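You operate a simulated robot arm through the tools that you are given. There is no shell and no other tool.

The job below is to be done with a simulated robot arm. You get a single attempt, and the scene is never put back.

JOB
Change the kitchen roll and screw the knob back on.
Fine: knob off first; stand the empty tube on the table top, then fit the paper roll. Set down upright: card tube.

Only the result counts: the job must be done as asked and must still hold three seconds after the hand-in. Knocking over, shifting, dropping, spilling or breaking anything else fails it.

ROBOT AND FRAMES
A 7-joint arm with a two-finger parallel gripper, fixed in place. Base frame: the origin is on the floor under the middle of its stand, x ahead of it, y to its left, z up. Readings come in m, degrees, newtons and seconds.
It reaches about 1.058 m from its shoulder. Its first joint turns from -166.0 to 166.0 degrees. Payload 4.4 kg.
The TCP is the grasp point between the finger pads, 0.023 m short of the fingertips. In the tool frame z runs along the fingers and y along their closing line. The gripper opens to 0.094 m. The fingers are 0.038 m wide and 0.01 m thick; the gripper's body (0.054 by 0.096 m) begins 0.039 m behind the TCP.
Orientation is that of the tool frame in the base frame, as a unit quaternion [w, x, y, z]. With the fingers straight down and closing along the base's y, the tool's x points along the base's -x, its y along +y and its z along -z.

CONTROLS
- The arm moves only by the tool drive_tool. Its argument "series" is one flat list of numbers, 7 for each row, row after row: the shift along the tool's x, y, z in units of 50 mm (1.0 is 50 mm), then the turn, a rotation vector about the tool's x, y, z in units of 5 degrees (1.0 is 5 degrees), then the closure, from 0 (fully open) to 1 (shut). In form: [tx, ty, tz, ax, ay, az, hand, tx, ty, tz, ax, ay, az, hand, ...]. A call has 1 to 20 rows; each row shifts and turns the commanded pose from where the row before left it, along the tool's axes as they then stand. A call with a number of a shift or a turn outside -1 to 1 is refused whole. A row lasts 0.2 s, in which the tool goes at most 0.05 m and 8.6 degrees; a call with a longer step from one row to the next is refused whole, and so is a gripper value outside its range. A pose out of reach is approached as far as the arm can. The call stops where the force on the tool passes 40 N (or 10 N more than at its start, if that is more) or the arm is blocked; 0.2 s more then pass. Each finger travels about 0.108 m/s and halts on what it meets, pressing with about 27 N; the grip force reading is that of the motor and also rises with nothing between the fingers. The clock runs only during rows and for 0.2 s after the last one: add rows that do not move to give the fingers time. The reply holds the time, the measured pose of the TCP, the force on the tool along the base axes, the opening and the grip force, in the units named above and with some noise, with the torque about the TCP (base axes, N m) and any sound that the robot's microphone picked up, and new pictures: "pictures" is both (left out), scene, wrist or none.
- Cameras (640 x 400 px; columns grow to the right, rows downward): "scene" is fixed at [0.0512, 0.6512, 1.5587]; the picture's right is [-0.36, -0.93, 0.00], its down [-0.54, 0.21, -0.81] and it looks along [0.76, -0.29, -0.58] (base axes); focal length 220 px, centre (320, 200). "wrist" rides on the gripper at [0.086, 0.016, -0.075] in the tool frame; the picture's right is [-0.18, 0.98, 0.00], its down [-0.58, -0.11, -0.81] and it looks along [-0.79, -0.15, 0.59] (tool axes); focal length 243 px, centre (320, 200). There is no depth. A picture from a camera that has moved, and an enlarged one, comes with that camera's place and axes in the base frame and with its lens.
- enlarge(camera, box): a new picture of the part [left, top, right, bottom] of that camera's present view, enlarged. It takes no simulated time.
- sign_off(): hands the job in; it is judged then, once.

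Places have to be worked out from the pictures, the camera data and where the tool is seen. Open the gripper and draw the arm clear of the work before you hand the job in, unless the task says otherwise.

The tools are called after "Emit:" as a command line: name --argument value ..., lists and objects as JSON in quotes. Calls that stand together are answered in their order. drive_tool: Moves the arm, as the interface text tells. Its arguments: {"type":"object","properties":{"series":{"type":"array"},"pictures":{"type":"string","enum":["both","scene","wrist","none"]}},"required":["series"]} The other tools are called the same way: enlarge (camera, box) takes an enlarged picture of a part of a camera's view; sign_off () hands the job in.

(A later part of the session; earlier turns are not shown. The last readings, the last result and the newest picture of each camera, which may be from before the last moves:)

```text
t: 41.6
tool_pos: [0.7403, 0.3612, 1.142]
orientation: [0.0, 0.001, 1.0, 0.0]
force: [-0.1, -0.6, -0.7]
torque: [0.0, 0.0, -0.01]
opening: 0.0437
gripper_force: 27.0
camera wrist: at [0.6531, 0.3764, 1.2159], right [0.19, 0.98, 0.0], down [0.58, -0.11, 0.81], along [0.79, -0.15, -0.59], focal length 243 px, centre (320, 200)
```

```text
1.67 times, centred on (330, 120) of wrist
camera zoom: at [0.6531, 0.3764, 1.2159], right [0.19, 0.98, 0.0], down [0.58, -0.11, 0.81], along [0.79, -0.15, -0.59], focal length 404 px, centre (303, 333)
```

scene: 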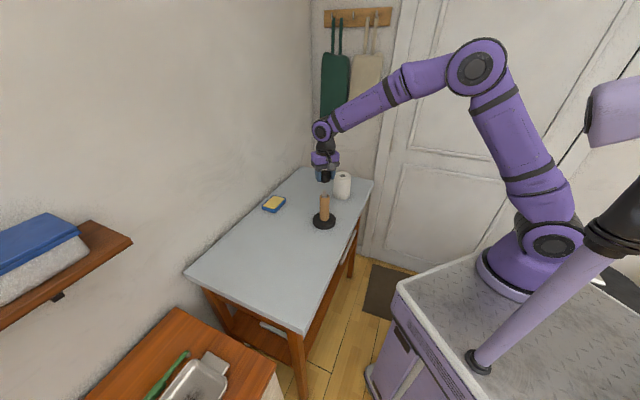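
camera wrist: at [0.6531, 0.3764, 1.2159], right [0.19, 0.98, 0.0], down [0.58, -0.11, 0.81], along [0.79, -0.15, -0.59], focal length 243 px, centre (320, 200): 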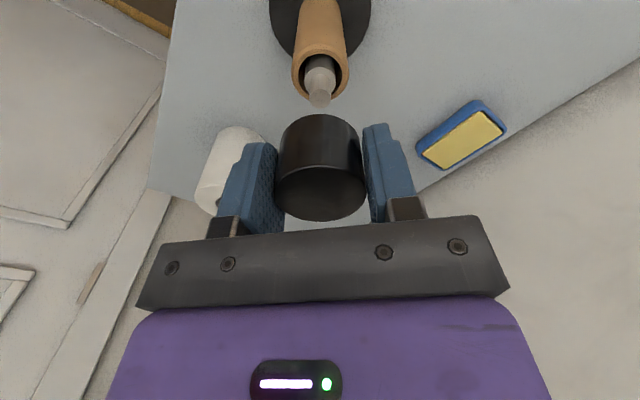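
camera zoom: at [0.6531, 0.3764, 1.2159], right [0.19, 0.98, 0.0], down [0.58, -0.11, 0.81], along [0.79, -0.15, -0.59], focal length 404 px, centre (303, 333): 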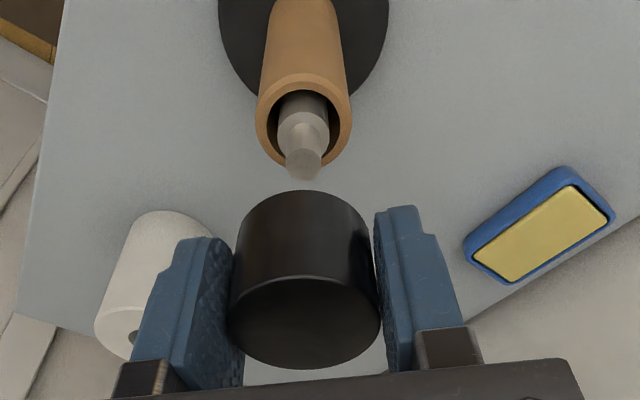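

The spindle now stands free with the tube loose around it. I'll carry the knob to an empty table spot near (0.64, 0.49) and come down to about z 1.00.

Emit:
drive_tool --series '[0.5, 0.645, 0, 0, 0, 0, 1, 0.5, 0.645, 0, 0, 0, 0, 1, 0.5, 0.645, 0.5, 0, 0, 0, 1, 0.5, 0.645, 0.5, 0, 0, 0, 1, 0, 0, 0.9, 0, 0, 0, 1, 0, 0, 0.9, 0, 0, 0, 1, 0, 0, 0, 0, 0, 0, 1]' --pictures "both"

Emit:
enlarge --camera "scene" --box '[250, 150, 390, 240]'

```text
t: 43.2
tool_pos: [0.6409, 0.4897, 1.0018]
orientation: [0.0, 0.0, 1.0, 0.0]
force: [-0.3, 0.4, 0.7]
torque: [-0.01, 0.04, -0.01]
opening: 0.0437
gripper_force: 27.1
camera wrist: at [0.5547, 0.5053, 1.0751], right [0.18, 0.98, 0.0], down [0.58, -0.11, 0.81], along [0.79, -0.15, -0.59], focal length 243 px, centre (320, 200)
```

scene: 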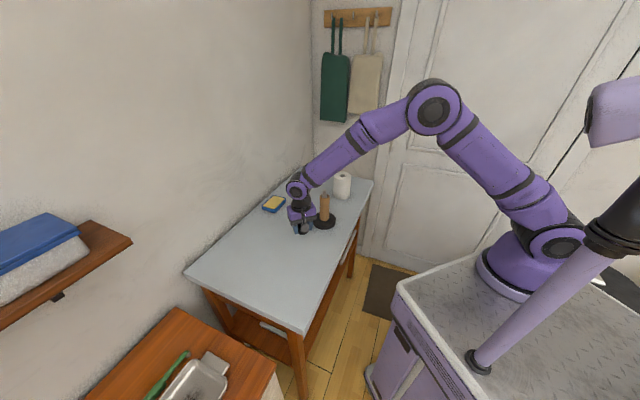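
wrist: 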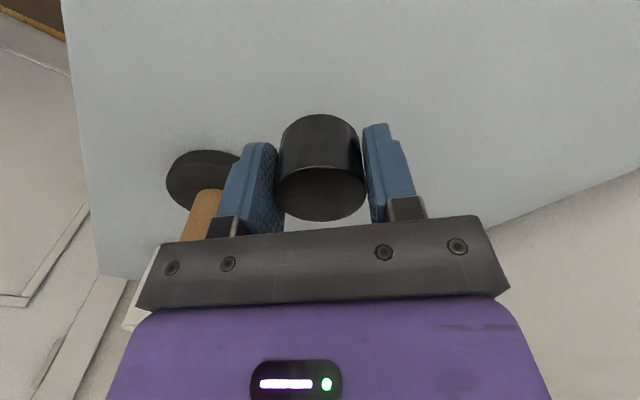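

```text
4.44 times, centred on (320, 195) of scene
camera zoom: at [0.0512, 0.6512, 1.5587], right [-0.36, -0.93, 0.0], down [-0.54, 0.21, -0.81], along [0.76, -0.29, -0.58], focal length 979 px, centre (320, 222)
```

zoom: 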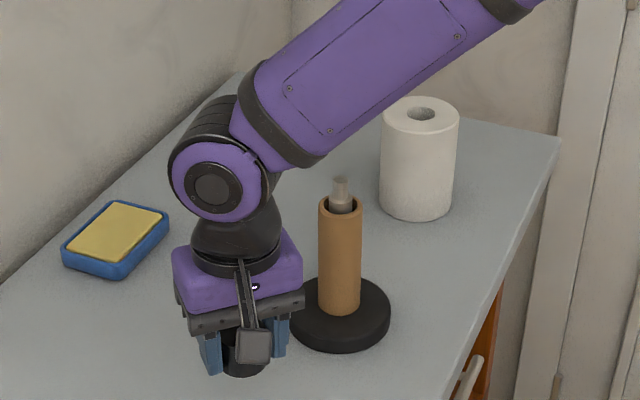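

The spot is clear and the holder is well away. I'll lower 60 mm, then continue in small steps until contact.

Emit:
drive_tool --series '[0, 0, 0.6, 0, 0, 0, 1, 0, 0, 0.6, 0, 0, 0, 1, 0, 0, 0, 0, 0, 0, 1]' --pictures "wrist"

```text
t: 44.0
tool_pos: [0.643, 0.4889, 0.9407]
orientation: [0.0, 0.0, 1.0, 0.0]
force: [0.3, 0.2, 0.0]
torque: [0.0, 0.02, -0.02]
opening: 0.0439
gripper_force: 27.0
camera wrist: at [0.556, 0.5042, 1.0139], right [0.18, 0.98, 0.0], down [0.58, -0.11, 0.81], along [0.79, -0.15, -0.59], focal length 243 px, centre (320, 200)
```

wrist: 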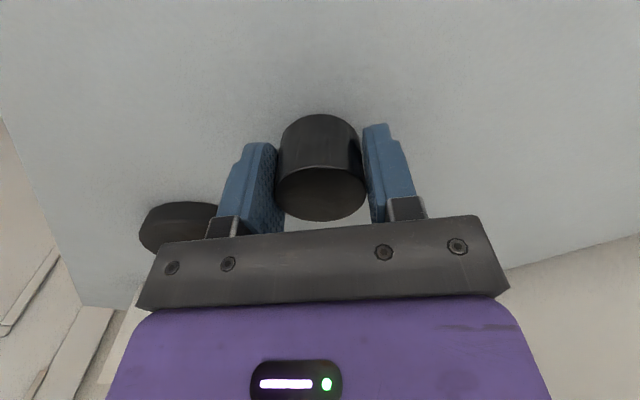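

No contact yet at fingertip z≈0.918. I'll step down 12 mm and then go finer.

Emit:
drive_tool --series '[0, 0, 0.12, 0, 0, 0, 1, 0, 0, 0.12, 0, 0, 0, 1]' --pictures "none"

Emit:
drive_tool --series '[0, 0, 0.06, 0, 0, 0, 1, 0, 0, 0.04, 0, 0, 0, 1]' --pictures "wrist"

```text
t: 44.6
tool_pos: [0.6399, 0.4888, 0.9282]
orientation: [-0.001, 0.0, 1.0, 0.001]
force: [0.3, 0.3, -0.3]
torque: [0.01, 0.02, 0.05]
opening: 0.0436
gripper_force: 27.0
```

```text
t: 45.2
tool_pos: [0.6408, 0.4891, 0.9244]
orientation: [0.0, 0.0, 1.0, 0.0]
force: [0.9, 0.5, -1.3]
torque: [-0.02, -0.01, 0.04]
opening: 0.0437
gripper_force: 26.8
camera wrist: at [0.5545, 0.5042, 0.9989], right [0.18, 0.98, 0.0], down [0.58, -0.11, 0.81], along [0.79, -0.15, -0.59], focal length 243 px, centre (320, 200)
```

wrist: 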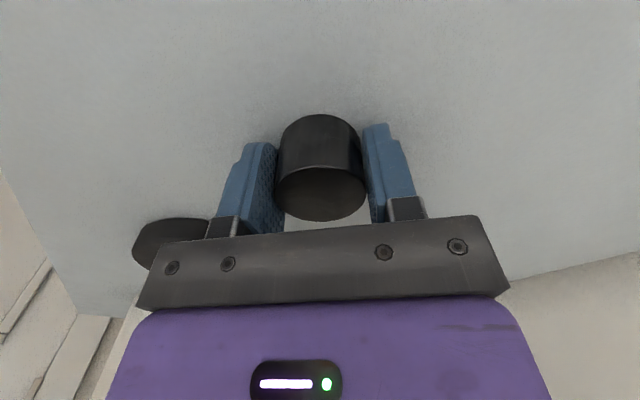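

Still free at z≈0.924, so I'm stepping down further in 4 mm increments.

Emit:
drive_tool --series '[0, 0, 0.04, 0, 0, 0, 1, 0, 0, 0.04, 0, 0, 0, 1]' --pictures "none"

Emit:
drive_tool --series '[0, 0, 0.04, 0, 0, 0, 1, 0, 0, 0.02, 0, 0, 0, 1]' --pictures "none"

```text
t: 45.8
tool_pos: [0.6411, 0.4893, 0.923]
orientation: [0.001, 0.0, 1.0, 0.002]
force: [0.2, -7.5, 32.7]
torque: [-0.73, 0.27, 0.15]
opening: 0.0442
gripper_force: 27.0
```

```text
t: 46.1
tool_pos: [0.6424, 0.4899, 0.9239]
orientation: [0.002, 0.0, 1.0, 0.002]
force: [-2.0, -3.4, 13.5]
torque: [-0.4, 0.19, 0.03]
opening: 0.0435
gripper_force: 26.9
stopped in row 1: the force on the tool passed its limit at 48 N (the readings are from after the stop); the commanded pose is now the measured one
```

Contact with the table came at TCP z≈0.923, so the table top is near z 0.900. I'll ease up about 0.8 mm and open to release the knob.

Emit:
drive_tool --series '[0, 0, -0.016, 0, 0, 0, 1, 0, 0, 0, 0, 0, 0, 1]' --pictures "none"

Emit:
drive_tool --series '[0, 0, 0, 0, 0, 0, 0.45, 0, 0, 0, 0, 0, 0, 0.2, 0, 0, 0, 0, 0, 0, 0, 0, 0, 0, 0, 0, 0, 0]' --pictures "wrist"

Emit:
enlarge --camera "wrist" --box '[220, 80, 440, 240]'

```text
t: 46.7
tool_pos: [0.6426, 0.4903, 0.9229]
orientation: [0.002, 0.0, 1.0, 0.001]
force: [1.5, 2.8, 8.6]
torque: [-0.14, 0.06, 0.0]
opening: 0.0435
gripper_force: 27.4
```

```text
t: 47.7
tool_pos: [0.6408, 0.4914, 0.9237]
orientation: [0.001, 0.001, 1.0, 0.001]
force: [-2.6, 9.2, 12.4]
torque: [-0.38, 0.29, -0.27]
opening: 0.0899
gripper_force: 0.1
camera wrist: at [0.5548, 0.5053, 0.997], right [0.18, 0.98, 0.0], down [0.58, -0.11, 0.81], along [0.79, -0.15, -0.59], focal length 243 px, centre (320, 200)
```

wrist: 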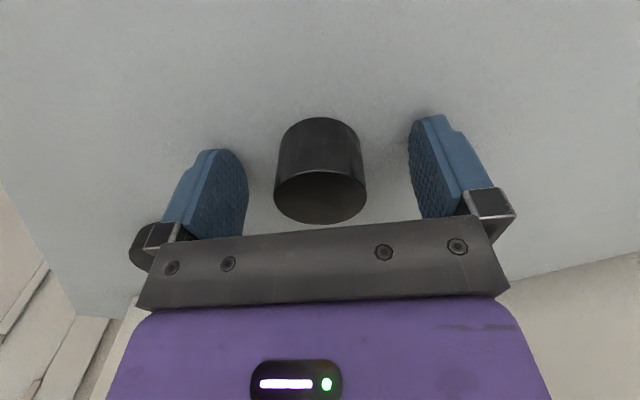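

```text
2.50 times, centred on (330, 160) of wrist
camera zoom: at [0.5548, 0.5053, 0.997], right [0.18, 0.98, 0.0], down [0.58, -0.11, 0.81], along [0.79, -0.15, -0.59], focal length 606 px, centre (295, 300)
```

zoom: 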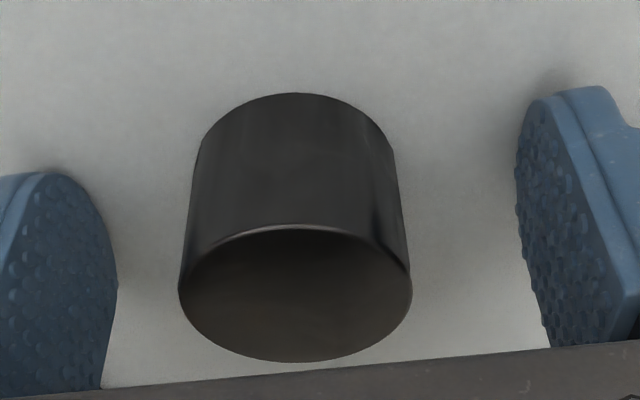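

The knob is standing free on the table at about (0.6415, 0.4905). I'll raise straight up and go back above the holder to look at the tube.

Emit:
drive_tool --series '[0, 0, -0.2, 0, 0, 0, 0, 0, 0, -0.9, 0, 0, 0, 0, 0, 0, -0.9, 0, 0, 0, 0, 0, 0, -0.95, 0, 0, 0, 0, 0, 0, -0.95, 0, 0, 0, 0, 0, 0, -0.8, 0, 0, 0, 0, -0.495, -0.6475, 0, 0, 0, 0, 0, -0.495, -0.6475, 0, 0, 0, 0, 0, -0.495, -0.6475, 0, 0, 0, 0, 0, -0.495, -0.6475, 0, 0, 0, 0, 0, 0, 0, 0, 0, 0, 0, 0]' --pictures "both"

Emit:
enlarge --camera "wrist" --box '[220, 0, 440, 160]'

Emit:
enlarge --camera "scene" --box '[250, 150, 390, 240]'

```text
t: 50.1
tool_pos: [0.7419, 0.3581, 1.1561]
orientation: [0.001, 0.0, 1.0, 0.001]
force: [0.5, 0.0, -0.8]
torque: [0.02, 0.02, 0.0]
opening: 0.0941
gripper_force: 0.0
camera wrist: at [0.6558, 0.3734, 1.2307], right [0.18, 0.98, 0.0], down [0.58, -0.11, 0.81], along [0.79, -0.15, -0.59], focal length 243 px, centre (320, 200)
```

scene: 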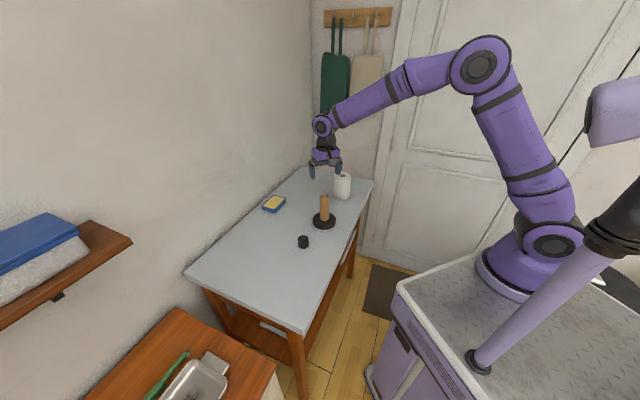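
wrist: 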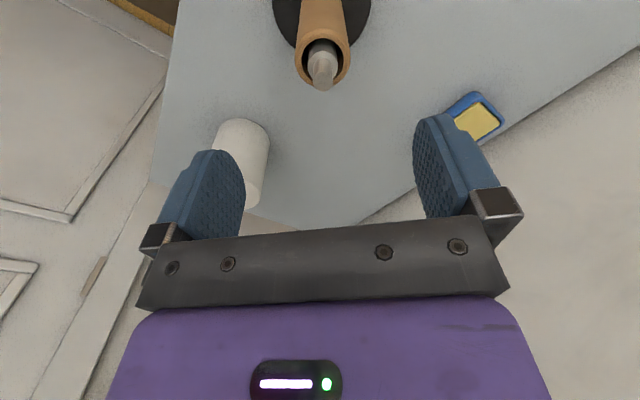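

```text
2.50 times, centred on (330, 80) of wrist
camera zoom: at [0.6558, 0.3734, 1.2307], right [0.18, 0.98, 0.0], down [0.58, -0.11, 0.81], along [0.79, -0.15, -0.59], focal length 606 px, centre (295, 500)
```

zoom: 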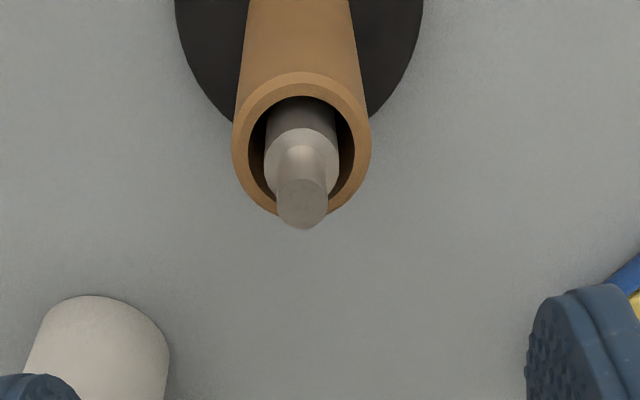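

```text
4.44 times, centred on (320, 195) of scene
camera zoom: at [0.0512, 0.6512, 1.5587], right [-0.36, -0.93, 0.0], down [-0.54, 0.21, -0.81], along [0.76, -0.29, -0.58], focal length 979 px, centre (320, 222)
```

zoom: 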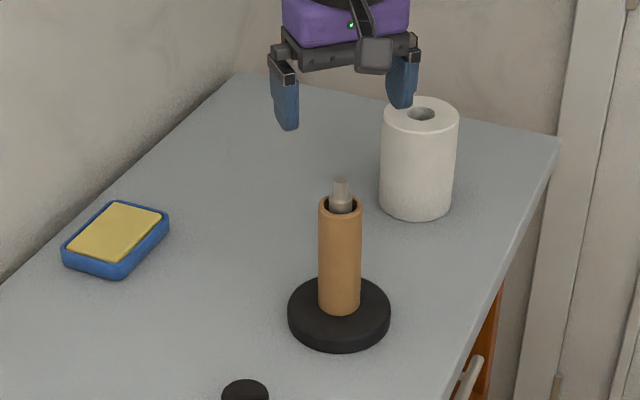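

The tube centre is at about (0.739, 0.360) with its rim at z≈1.036; the stud top is z≈1.068. I'll shift 2–3 mm to centre and descend to TCP z≈1.034, which keeps the palm just above the stud.

Emit:
drive_tool --series '[0.05, 0.044, 0.6, 0, 0, 0, 0, 0, 0, 0.8, 0, 0, 0, 0, 0, 0, 0.8, 0, 0, 0, 0, 0, 0, 0.22, 0, 0, 0, 0, 0, 0, 0, 0, 0, 0, 0]' --pictures "wrist"

Emit:
enlarge --camera "wrist" --box '[220, 60, 440, 240]'

```text
t: 51.3
tool_pos: [0.7363, 0.3602, 1.038]
orientation: [0.001, 0.0, 1.0, 0.001]
force: [-0.3, 0.0, 0.0]
torque: [-0.05, 0.0, 0.0]
opening: 0.0941
gripper_force: 0.1
camera wrist: at [0.651, 0.3754, 1.111], right [0.18, 0.98, 0.0], down [0.58, -0.11, 0.81], along [0.79, -0.15, -0.59], focal length 243 px, centre (320, 200)
```

wrist: 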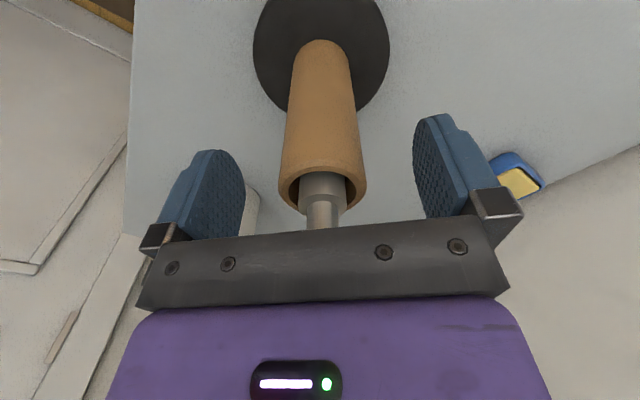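

```text
2.22 times, centred on (330, 150) of wrist
camera zoom: at [0.651, 0.3754, 1.111], right [0.18, 0.98, 0.0], down [0.58, -0.11, 0.81], along [0.79, -0.15, -0.59], focal length 539 px, centre (298, 311)
```

zoom: 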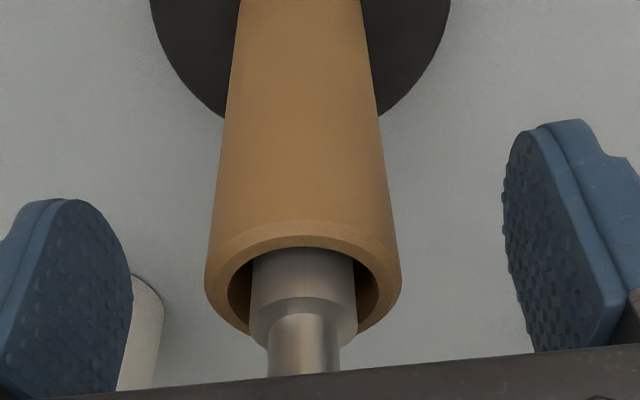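

The rim is about 7 mm above the TCP, giving roughly 30 mm of finger overlap. I'll nudge 1.2 mm in y and 1.5 mm in x, then close on the tube.

Emit:
drive_tool --series '[-0.03, 0.024, 0, 0, 0, 0, 0, 0, 0, 0, 0, 0, 0, 0.3, 0, 0, 0, 0, 0, 0, 0.5, 0, 0, 0, 0, 0, 0, 0.65, 0, 0, 0, 0, 0, 0, 0.65, 0, 0, 0, 0, 0, 0, 0.65]' --pictures "wrist"

```text
t: 52.7
tool_pos: [0.7394, 0.3622, 1.0374]
orientation: [0.0, 0.0, 1.0, 0.001]
force: [-0.1, 0.3, -0.9]
torque: [0.03, -0.04, -0.01]
opening: 0.0445
gripper_force: 27.1
camera wrist: at [0.6529, 0.3779, 1.1112], right [0.18, 0.98, 0.0], down [0.58, -0.11, 0.81], along [0.79, -0.15, -0.59], focal length 243 px, centre (320, 200)
```

wrist: 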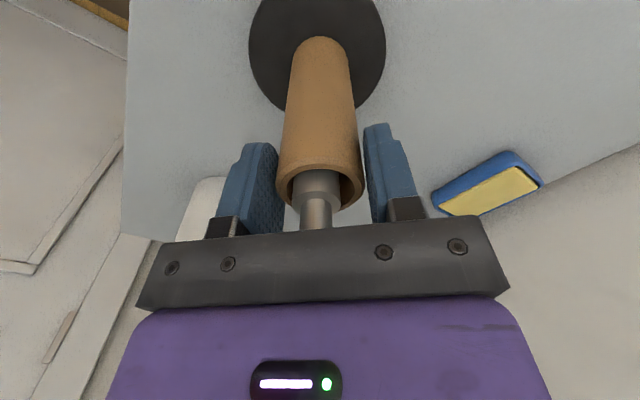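

The tube is gripped at a 44.5 mm opening. I'll lift 20 mm first and check that the holder doesn't come with it.

Emit:
drive_tool --series '[0, 0, -0.2, 0, 0, 0, 0.65, 0, 0, -0.2, 0, 0, 0, 0.65, 0, 0, 0, 0, 0, 0, 0.65]' --pictures "both"

```text
t: 53.5
tool_pos: [0.7395, 0.3623, 1.0558]
orientation: [0.001, 0.0, 1.0, 0.001]
force: [-0.1, -0.5, -0.4]
torque: [0.0, -0.04, -0.02]
opening: 0.0444
gripper_force: 26.8
camera wrist: at [0.6538, 0.3768, 1.1303], right [0.18, 0.98, 0.0], down [0.58, -0.11, 0.81], along [0.79, -0.15, -0.59], focal length 243 px, centre (320, 200)
```

scene: 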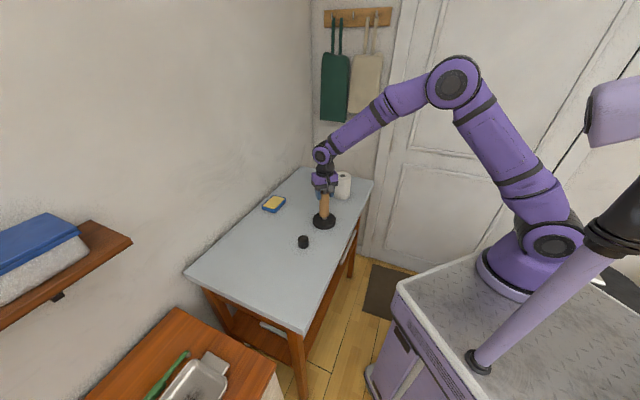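
wrist: 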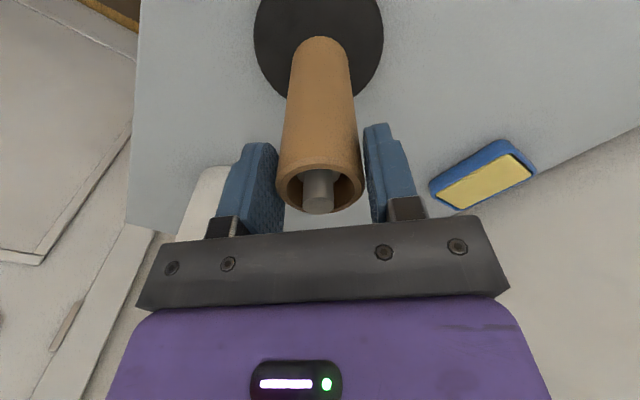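

The tube slides up freely with no load. I'll lift another 150 mm to clear the spindle.

Emit:
drive_tool --series '[0, 0, -0.5, 0, 0, 0, 0.65, 0, 0, -0.6, 0, 0, 0, 0.65, 0, 0, -0.6, 0, 0, 0, 0.65, 0, 0, -0.6, 0, 0, 0, 0.65, 0, 0, -0.7, 0, 0, 0, 0.65, 0, 0, 0, 0, 0, 0, 0.65]' --pictures "both"

Emit:
enlarge --camera "scene" --box '[250, 130, 390, 240]'

```text
t: 54.9
tool_pos: [0.738, 0.364, 1.2061]
orientation: [0.001, 0.0, 1.0, 0.002]
force: [0.5, -0.3, -0.1]
torque: [0.01, -0.02, -0.01]
opening: 0.0414
gripper_force: 27.0
camera wrist: at [0.6521, 0.3789, 1.2798], right [0.18, 0.98, 0.0], down [0.58, -0.11, 0.81], along [0.79, -0.15, -0.59], focal length 243 px, centre (320, 200)
```

scene: 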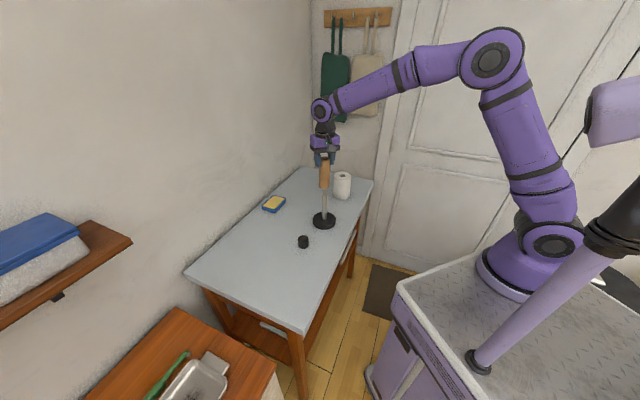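
wrist: 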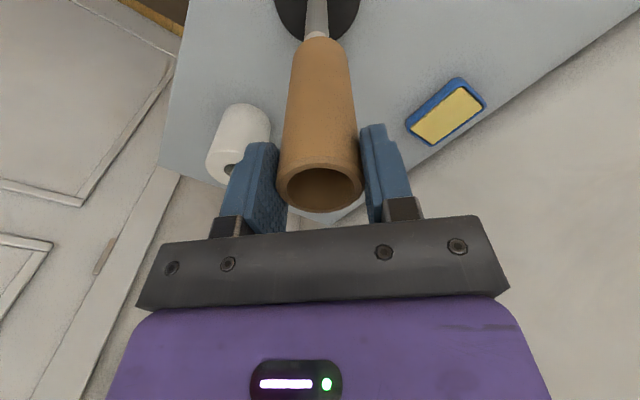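

```text
3.64 times, centred on (320, 185) of scene
camera zoom: at [0.0512, 0.6512, 1.5587], right [-0.36, -0.93, 0.0], down [-0.54, 0.21, -0.81], along [0.76, -0.29, -0.58], focal length 801 px, centre (320, 254)
```

zoom: 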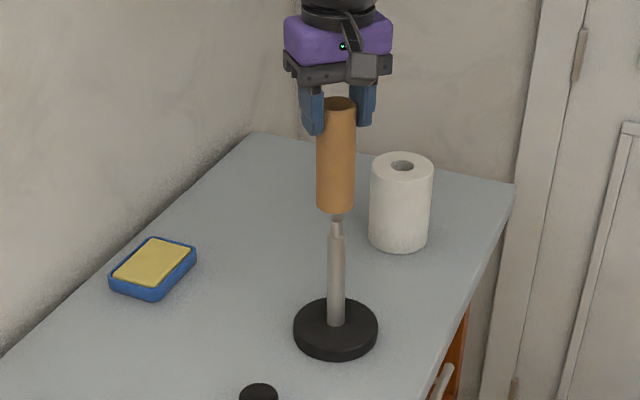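

The opening dropped from 44.4 to 41.4 mm, so I'll look closely at the tube in the hand before moving on.

Emit:
enlarge --camera "wrist" --box '[220, 20, 440, 240]'

Emit:
enlarge --camera "scene" --box '[295, 135, 355, 235]'

```text
1.82 times, centred on (330, 130) of wrist
camera zoom: at [0.6521, 0.3789, 1.2798], right [0.18, 0.98, 0.0], down [0.58, -0.11, 0.81], along [0.79, -0.15, -0.59], focal length 441 px, centre (302, 327)
```

zoom: 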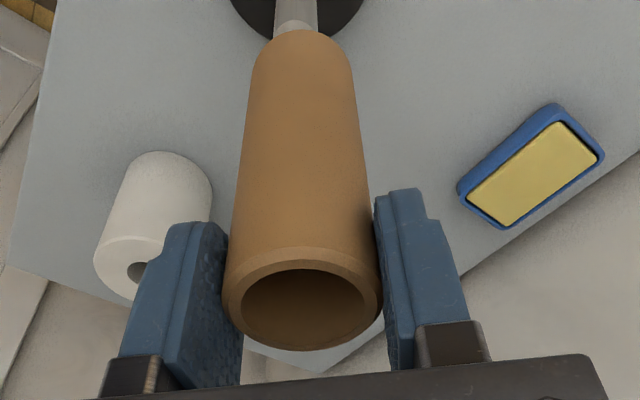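

```text
4.00 times, centred on (325, 185) of scene
camera zoom: at [0.0512, 0.6512, 1.5587], right [-0.36, -0.93, 0.0], down [-0.54, 0.21, -0.81], along [0.76, -0.29, -0.58], focal length 881 px, centre (300, 260)
```

zoom: 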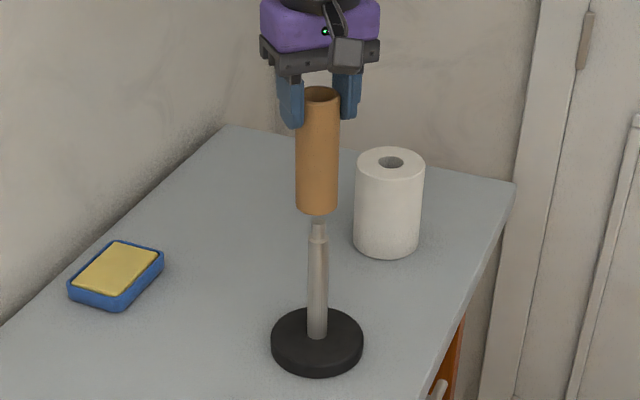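

It's just the tube settling square in the pads: the rim's near and far edges are level and the tube is upright, about 41 mm OD. The spindle is bare and the holder hasn't moved. I'll carry the tube to an open spot near (0.57, 0.64).

Emit:
drive_tool --series '[0.42, 0.69, 0, 0, 0, 0, 0.65, 0.42, 0.69, 0, 0, 0, 0, 0.65, 0.42, 0.69, 0, 0, 0, 0, 0.65, 0.42, 0.69, 0, 0, 0, 0, 0.65, 0.42, 0.69, 0, 0, 0, 0, 0.65, 0.42, 0.69, 0, 0, 0, 0, 0.65, 0.42, 0.69, 0, 0, 0, 0, 0.65, 0.42, 0.69, 0, 0, 0, 0, 0.65, 0, 0, 0.6, 0, 0, 0, 0.65, 0, 0, 0.8, 0, 0, 0, 0.65, 0, 0, 0.8, 0, 0, 0, 0.65, 0, 0, 0.6, 0, 0, 0, 0.65, 0, 0, 0, 0, 0, 0, 0.65]' --pictures "both"

Emit:
enlarge --camera "scene" --box '[210, 190, 350, 290]'

```text
t: 57.7
tool_pos: [0.5675, 0.6407, 1.0644]
orientation: [0.002, 0.0, 1.0, 0.0]
force: [-0.6, -0.4, 0.3]
torque: [0.03, 0.01, -0.02]
opening: 0.0413
gripper_force: 27.2
camera wrist: at [0.4807, 0.6556, 1.1397], right [0.18, 0.98, 0.0], down [0.58, -0.11, 0.81], along [0.79, -0.15, -0.59], focal length 243 px, centre (320, 200)
```

scene: 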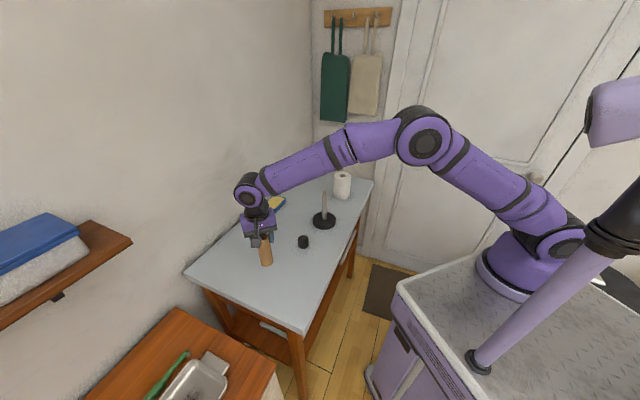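
wrist: 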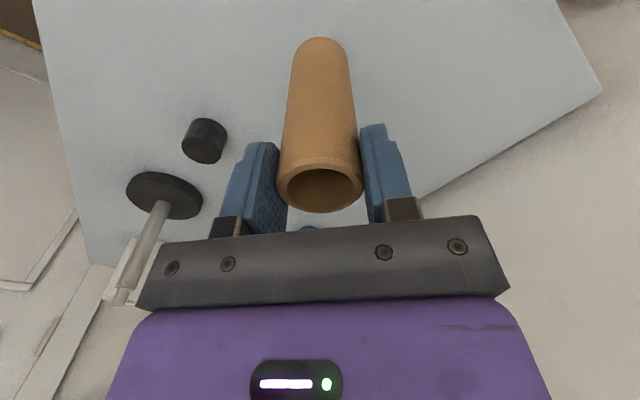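

```text
4.00 times, centred on (280, 240) of scene
camera zoom: at [0.0512, 0.6512, 1.5587], right [-0.36, -0.93, 0.0], down [-0.54, 0.21, -0.81], along [0.76, -0.29, -0.58], focal length 881 px, centre (480, 40)
```

zoom: 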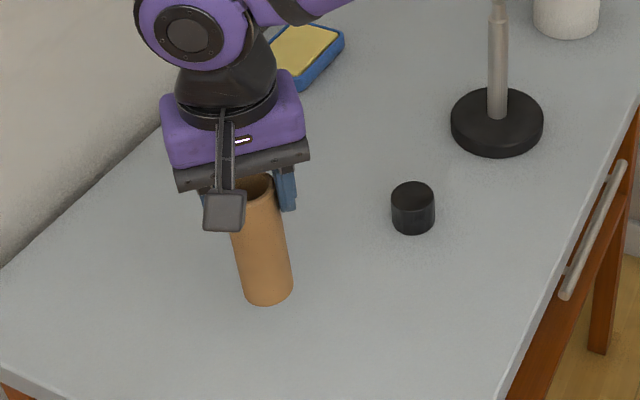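

The spot is clear. I'll lower 40 mm, then feel for contact in small steps.

Emit:
drive_tool --series '[0, 0, 0.4, 0, 0, 0, 0.65, 0, 0, 0.4, 0, 0, 0, 0.65, 0, 0, 0, 0, 0, 0, 0.65]' --pictures "none"

Emit:
drive_tool --series '[0, 0, 0.03, 0, 0, 0, 0.65, 0, 0, 0.03, 0, 0, 0, 0.65]' --pictures "none"

Emit:
drive_tool --series '[0, 0, 0.03, 0, 0, 0, 0.65, 0, 0, 0.03, 0, 0, 0, 0.65]' --pictures "none"

```text
t: 58.5
tool_pos: [0.5696, 0.64, 1.0278]
orientation: [0.001, 0.0, 1.0, 0.001]
force: [0.8, 0.6, -0.2]
torque: [0.0, 0.0, -0.01]
opening: 0.0414
gripper_force: 27.4
```

```text
t: 59.1
tool_pos: [0.5711, 0.6389, 1.0255]
orientation: [0.001, 0.0, 1.0, 0.001]
force: [-0.6, 0.3, 0.7]
torque: [0.01, 0.01, 0.02]
opening: 0.0412
gripper_force: 27.3
```

```text
t: 59.7
tool_pos: [0.571, 0.64, 1.0215]
orientation: [0.001, 0.0, 1.0, 0.001]
force: [-1.3, 0.0, -1.0]
torque: [0.0, 0.0, 0.01]
opening: 0.041
gripper_force: 27.4
```

No contact yet at z≈1.021, so I'm continuing down in 2–3 mm steps.

Emit:
drive_tool --series '[0, 0, 0.03, 0, 0, 0, 0.65, 0, 0, 0.02, 0, 0, 0, 0.65]' --pictures "none"

Emit:
drive_tool --series '[0, 0, 0.02, 0, 0, 0, 0.65, 0, 0, 0.02, 0, 0, 0, 0.65]' --pictures "wrist"

```text
t: 60.3
tool_pos: [0.5721, 0.6399, 1.0183]
orientation: [0.001, 0.0, 1.0, 0.001]
force: [-0.1, 0.6, 0.5]
torque: [-0.02, -0.01, -0.02]
opening: 0.0412
gripper_force: 27.2
```

```text
t: 60.9
tool_pos: [0.5722, 0.6393, 1.016]
orientation: [0.001, 0.0, 1.0, 0.002]
force: [0.5, -0.1, -0.5]
torque: [0.02, 0.01, 0.01]
opening: 0.041
gripper_force: 27.1
camera wrist: at [0.4856, 0.6547, 1.0904], right [0.18, 0.98, 0.0], down [0.58, -0.11, 0.81], along [0.79, -0.15, -0.59], focal length 243 px, centre (320, 200)
```

wrist: 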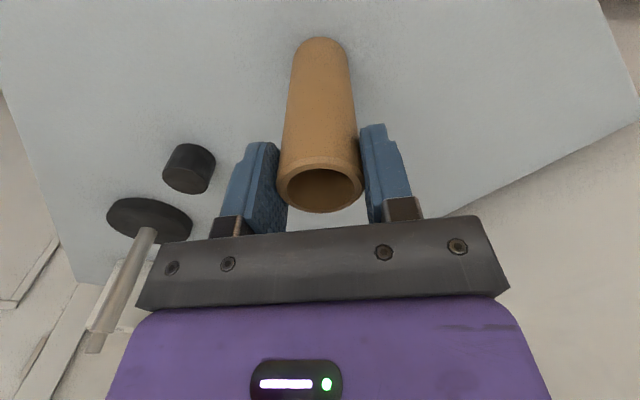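

The contact shadow is closing up under the tube. I'll keep going in 1 mm rows.

Emit:
drive_tool --series '[0, 0, 0.02, 0, 0, 0, 0.65, 0, 0, 0.02, 0, 0, 0, 0.65]' --pictures "none"

Emit:
drive_tool --series '[0, 0, 0.02, 0, 0, 0, 0.65, 0, 0, 0.02, 0, 0, 0, 0.65]' --pictures "none"

```text
t: 61.5
tool_pos: [0.5725, 0.6405, 1.0141]
orientation: [0.002, 0.0, 1.0, 0.002]
force: [-0.5, -2.3, 13.7]
torque: [-0.39, -0.15, -0.08]
opening: 0.0412
gripper_force: 26.7
```

```text
t: 62.1
tool_pos: [0.5703, 0.6406, 1.0145]
orientation: [0.002, 0.0, 1.0, 0.002]
force: [1.0, -1.7, 24.7]
torque: [-0.19, -0.1, -0.03]
opening: 0.0415
gripper_force: 26.8
```

The tube is on the table (contact at TCP z≈1.0145). I'll ease off 1.5 mm and check the residual load before opening.

Emit:
drive_tool --series '[0, 0, -0.03, 0, 0, 0, 0.65, 0, 0, 0, 0, 0, 0, 0.65]' --pictures "none"

```text
t: 62.7
tool_pos: [0.5723, 0.639, 1.0137]
orientation: [0.001, 0.0, 1.0, 0.001]
force: [2.2, 2.9, 15.8]
torque: [0.22, -0.22, 0.01]
opening: 0.0414
gripper_force: 27.4
```

There's still 16 N, so I'll ease another 2 mm.

Emit:
drive_tool --series '[0, 0, -0.04, 0, 0, 0, 0.65, 0, 0, 0, 0, 0, 0, 0.65]' --pictures "none"

```text
t: 63.3
tool_pos: [0.5717, 0.6384, 1.0148]
orientation: [0.0, 0.0, 1.0, 0.0]
force: [-0.6, -0.8, -0.3]
torque: [0.0, 0.01, -0.03]
opening: 0.0409
gripper_force: 26.8
```

The load is zero. I'll lower 0.6 mm so the tube just touches and then open slowly.

Emit:
drive_tool --series '[0, 0, 0.012, 0, 0, 0, 0.65, 0, 0, 0, 0, 0, 0, 0.65]' --pictures "none"

Emit:
drive_tool --series '[0, 0, 0, 0, 0, 0, 0.5, 0, 0, 0, 0, 0, 0, 0.35, 0, 0, 0, 0, 0, 0, 0.2, 0, 0, 0, 0, 0, 0, 0, 0, 0, 0, 0, 0, 0, 0]' --pictures "both"

Emit:
enlarge --camera "scene" --box '[210, 190, 350, 290]'

```text
t: 63.9
tool_pos: [0.5715, 0.6399, 1.0162]
orientation: [0.001, 0.0, 1.0, 0.001]
force: [0.7, 0.6, -0.4]
torque: [-0.01, 0.0, -0.02]
opening: 0.0411
gripper_force: 27.3
```

```text
t: 65.1
tool_pos: [0.5715, 0.6404, 1.0158]
orientation: [0.001, 0.0, 1.0, 0.001]
force: [0.6, -0.5, 0.5]
torque: [0.01, -0.01, 0.01]
opening: 0.094
gripper_force: 0.0
camera wrist: at [0.4852, 0.6551, 1.0895], right [0.18, 0.98, 0.0], down [0.58, -0.11, 0.81], along [0.79, -0.15, -0.59], focal length 243 px, centre (320, 200)
```

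scene: 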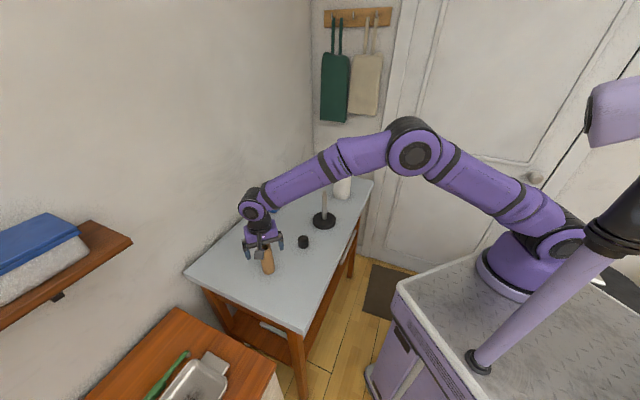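
wrist: 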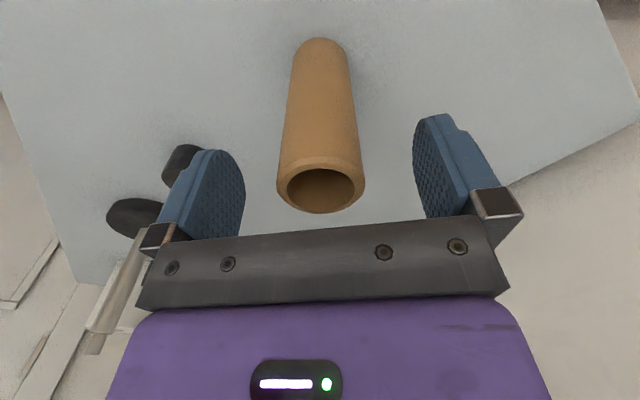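

```text
4.00 times, centred on (280, 240) of scene
camera zoom: at [0.0512, 0.6512, 1.5587], right [-0.36, -0.93, 0.0], down [-0.54, 0.21, -0.81], along [0.76, -0.29, -0.58], focal length 881 px, centre (480, 40)
```

zoom: 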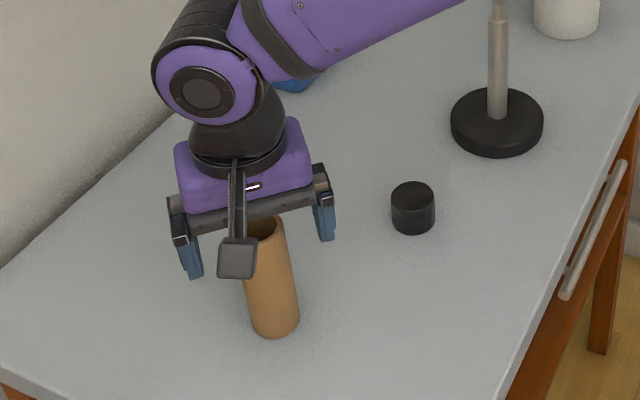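

The tube stands upright on its own, with the fingers clear. I'll rise straight up and move over to inspect the paper roll.

Emit:
drive_tool --series '[0, 0, -0.4, 0, 0, 0, 0, 0, 0, -0.8, 0, 0, 0, 0, 0, 0, -0.8, 0, 0, 0, 0, 0, 0, -0.8, 0, 0, 0, 0, 0, 0, -0.8, 0, 0, 0, 0, -0.257, -0.9, 0, 0, 0, 0, 0, -0.257, -0.9, 0, 0, 0, 0, 0, -0.257, -0.9, 0, 0, 0, 0, 0, -0.257, -0.9, 0, 0, 0, 0, 0, -0.257, -0.9, 0, 0, 0, 0, 0, -0.257, -0.9, 0, 0, 0, 0, 0, -0.257, -0.9, 0, 0, 0, 0, 0, -0.257, -0.9, 0, 0, 0, 0, 0, -0.257, -0.9, 0, 0, 0, 0, 0, -0.257, -0.9, 0, 0, 0, 0, 0, 0, 0, 0, 0, 0, 0, 0]' --pictures "both"

Emit:
enlarge --camera "wrist" --box '[240, 60, 440, 240]'

Emit:
enlarge --camera "scene" --box '[220, 170, 370, 280]'

```text
t: 68.5
tool_pos: [0.6993, 0.1887, 1.1957]
orientation: [0.002, 0.0, 1.0, 0.001]
force: [0.3, 0.4, -0.4]
torque: [0.0, 0.03, -0.02]
opening: 0.0941
gripper_force: 0.2
camera wrist: at [0.6135, 0.2034, 1.2693], right [0.18, 0.98, 0.0], down [0.58, -0.11, 0.81], along [0.79, -0.15, -0.59], focal length 243 px, centre (320, 200)
```

scene: 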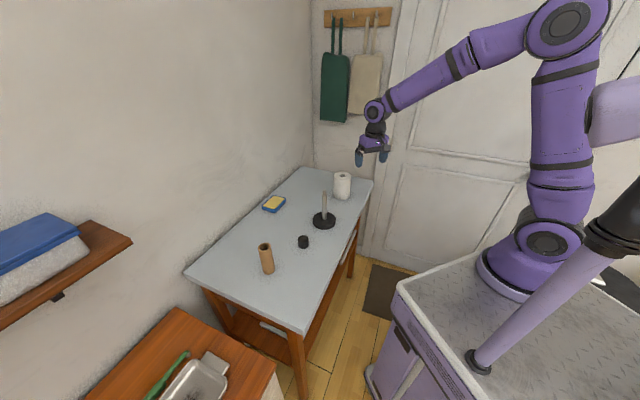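
wrist: 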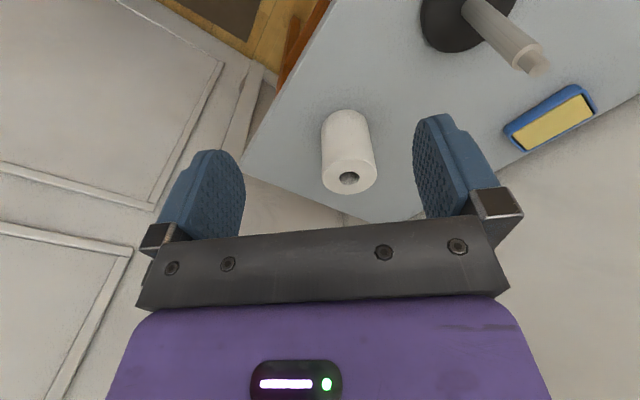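

```text
2.22 times, centred on (340, 150) of wrist
camera zoom: at [0.6135, 0.2034, 1.2693], right [0.18, 0.98, 0.0], down [0.58, -0.11, 0.81], along [0.79, -0.15, -0.59], focal length 539 px, centre (276, 311)
```

zoom: 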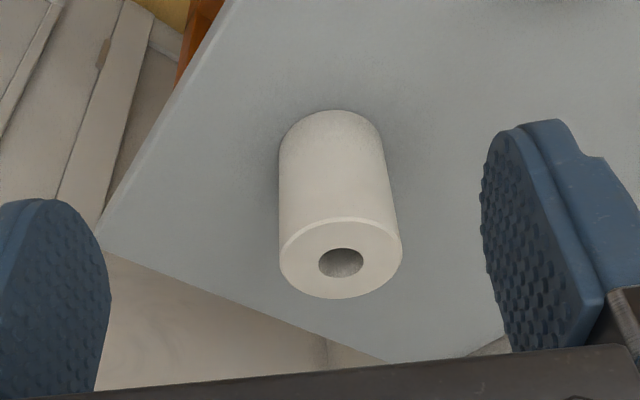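

```text
3.64 times, centred on (295, 225) of scene
camera zoom: at [0.0512, 0.6512, 1.5587], right [-0.36, -0.93, 0.0], down [-0.54, 0.21, -0.81], along [0.76, -0.29, -0.58], focal length 801 px, centre (411, 109)
```

zoom: 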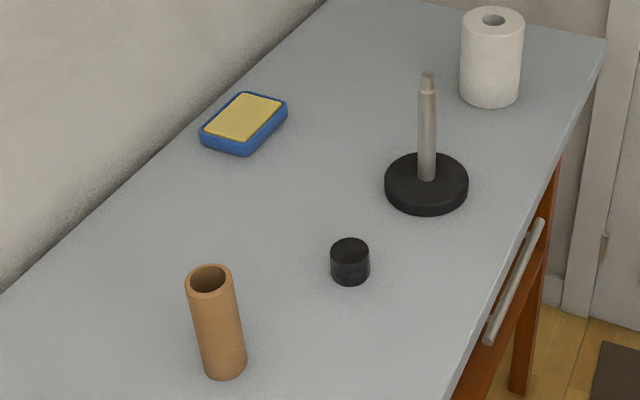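

The paper roll's centre comes out at about (0.9025, 0.196), top z≈1.017, Ø≈86 mm, so about 4 mm clearance per side. I'll move above it and check both reach and centring.

Emit:
drive_tool --series '[-0.812, 0.03, 0.1, 0, 0, 0, 0, -0.812, 0.03, 0.1, 0, 0, 0, 0, -0.812, 0.03, 0.1, 0, 0, 0, 0, -0.812, 0.03, 0.1, 0, 0, 0, 0, -0.812, 0.03, 0.1, 0, 0, 0, 0, 0, 0, 0, 0, 0, 0, 0]' --pictures "both"

Emit:
enlarge --camera "wrist" --box '[220, 0, 420, 160]'

```text
t: 69.9
tool_pos: [0.9023, 0.1984, 1.1715]
orientation: [0.001, 0.0, 1.0, 0.002]
force: [-0.8, 0.4, -0.2]
torque: [-0.01, -0.03, -0.01]
opening: 0.094
gripper_force: 0.1
camera wrist: at [0.8147, 0.2133, 1.2462], right [0.18, 0.98, 0.0], down [0.58, -0.11, 0.81], along [0.79, -0.15, -0.59], focal length 243 px, centre (320, 200)
```

scene: 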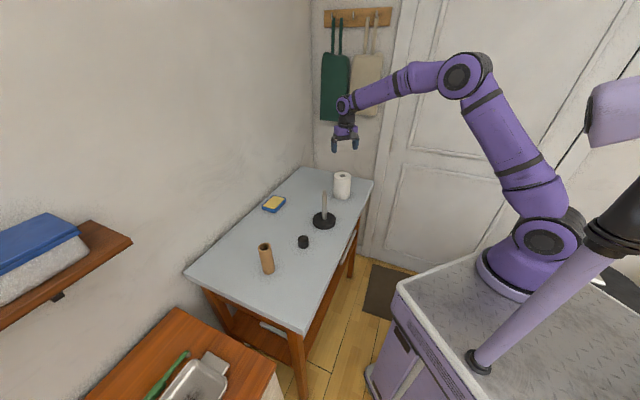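
wrist: 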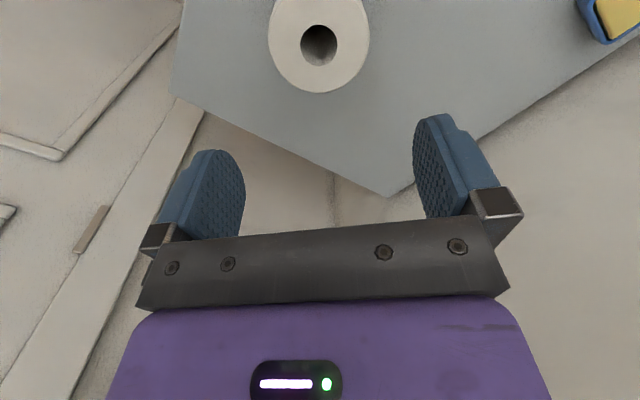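

```text
2.50 times, centred on (320, 80) of wrist
camera zoom: at [0.8147, 0.2133, 1.2462], right [0.18, 0.98, 0.0], down [0.58, -0.11, 0.81], along [0.79, -0.15, -0.59], focal length 606 px, centre (320, 500)
```

zoom: 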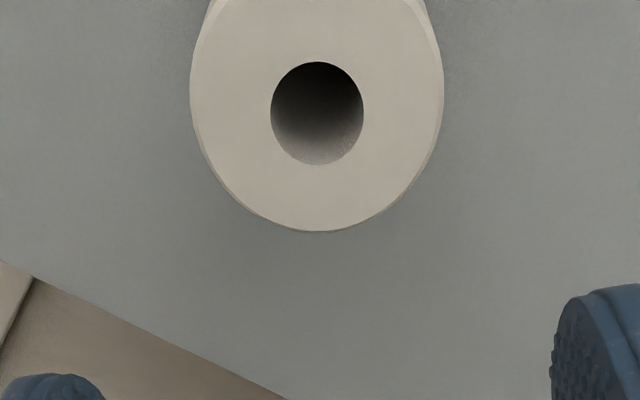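

Reach is fine. The roll centre is about 1 mm toward -y and 2 mm toward +x of the TCP line, so I'll correct that and come down to just above the roll top for a last check.

Emit:
drive_tool --series '[-0.04, -0.02, 0.74, 0, 0, 0, 0, 0, 0, 0.74, 0, 0, 0, 0, 0, 0, 0.7, 0, 0, 0, 0, 0, 0, 0, 0, 0, 0, 0]' --pictures "wrist"

Emit:
enlarge --camera "wrist" --box '[180, 60, 460, 240]'

```text
t: 70.9
tool_pos: [0.9055, 0.1967, 1.0602]
orientation: [0.001, 0.0, 1.0, 0.001]
force: [0.1, 0.1, 0.2]
torque: [0.0, -0.02, 0.01]
opening: 0.094
gripper_force: 0.1
camera wrist: at [0.8196, 0.2126, 1.1349], right [0.18, 0.98, 0.0], down [0.58, -0.11, 0.81], along [0.79, -0.15, -0.59], focal length 243 px, centre (320, 200)
```

wrist: 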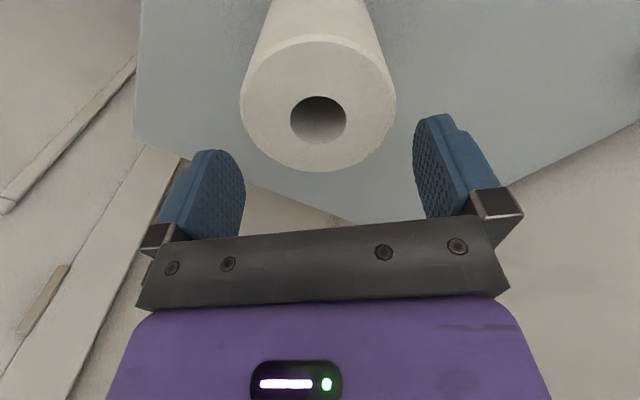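

```text
2.22 times, centred on (320, 150) of wrist
camera zoom: at [0.8196, 0.2126, 1.1349], right [0.18, 0.98, 0.0], down [0.58, -0.11, 0.81], along [0.79, -0.15, -0.59], focal length 539 px, centre (320, 311)
```

zoom: 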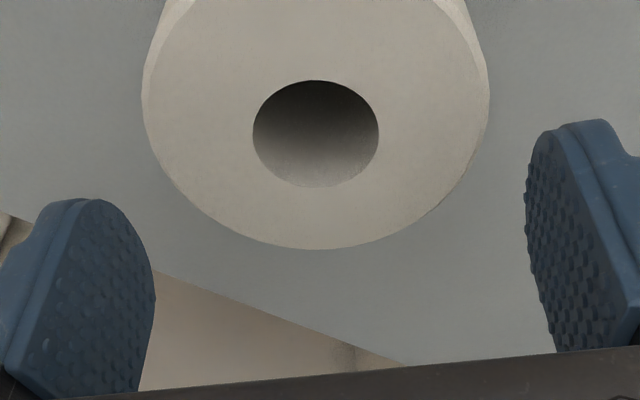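

The roll is about 1 mm off toward -y and 1.5 mm toward -x relative to the TCP line. I'll correct and go down gently so the fingertips just pass the roll's top edge.

Emit:
drive_tool --series '[0.03, -0.016, 0, 0, 0, 0, 0, 0, 0, 0.15, 0, 0, 0, 0, 0, 0, 0.15, 0, 0, 0, 0, 0, 0, 0.15, 0, 0, 0, 0, 0, 0, 0.1, 0, 0, 0, 0, 0, 0, 0, 0, 0, 0, 0]' --pictures "both"

Emit:
enlarge --camera "wrist" --box '[180, 60, 460, 240]'

Emit:
enlarge --camera "scene" --box '[290, 110, 390, 220]'

```text
t: 72.3
tool_pos: [0.9048, 0.1943, 1.0343]
orientation: [0.001, 0.0, 1.0, 0.001]
force: [-0.5, 0.3, 0.3]
torque: [-0.02, -0.04, 0.04]
opening: 0.0941
gripper_force: 0.1
camera wrist: at [0.8172, 0.2111, 1.1082], right [0.18, 0.98, 0.0], down [0.58, -0.11, 0.81], along [0.79, -0.15, -0.59], focal length 243 px, centre (320, 200)
```

scene: 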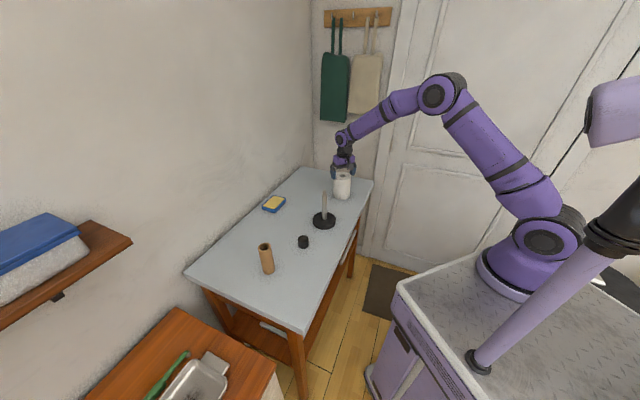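
wrist: 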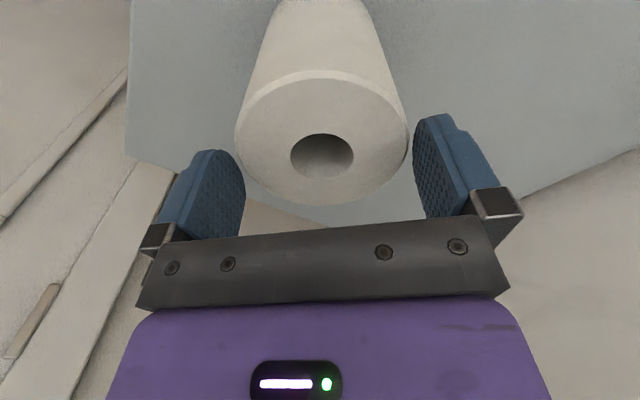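

```text
2.22 times, centred on (320, 150) of wrist
camera zoom: at [0.8172, 0.2111, 1.1082], right [0.18, 0.98, 0.0], down [0.58, -0.11, 0.81], along [0.79, -0.15, -0.59], focal length 539 px, centre (320, 311)
```

zoom: 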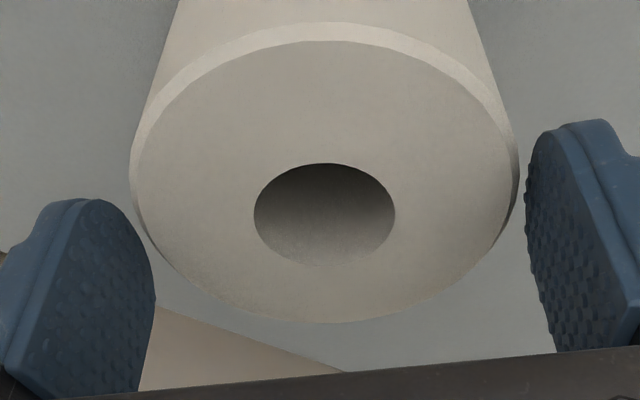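

```text
3.64 times, centred on (340, 165) of scene
camera zoom: at [0.0512, 0.6512, 1.5587], right [-0.36, -0.93, 0.0], down [-0.54, 0.21, -0.81], along [0.76, -0.29, -0.58], focal length 801 px, centre (247, 327)
```

zoom: 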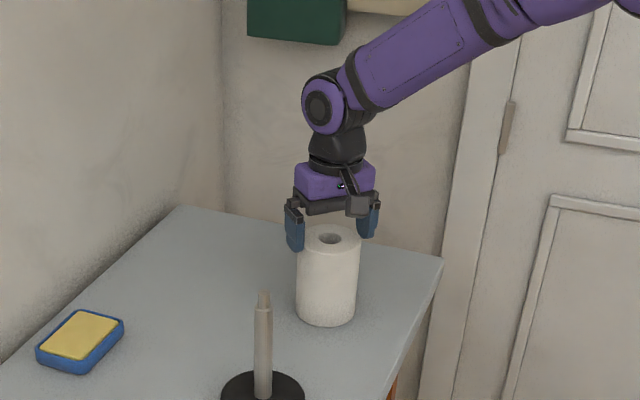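

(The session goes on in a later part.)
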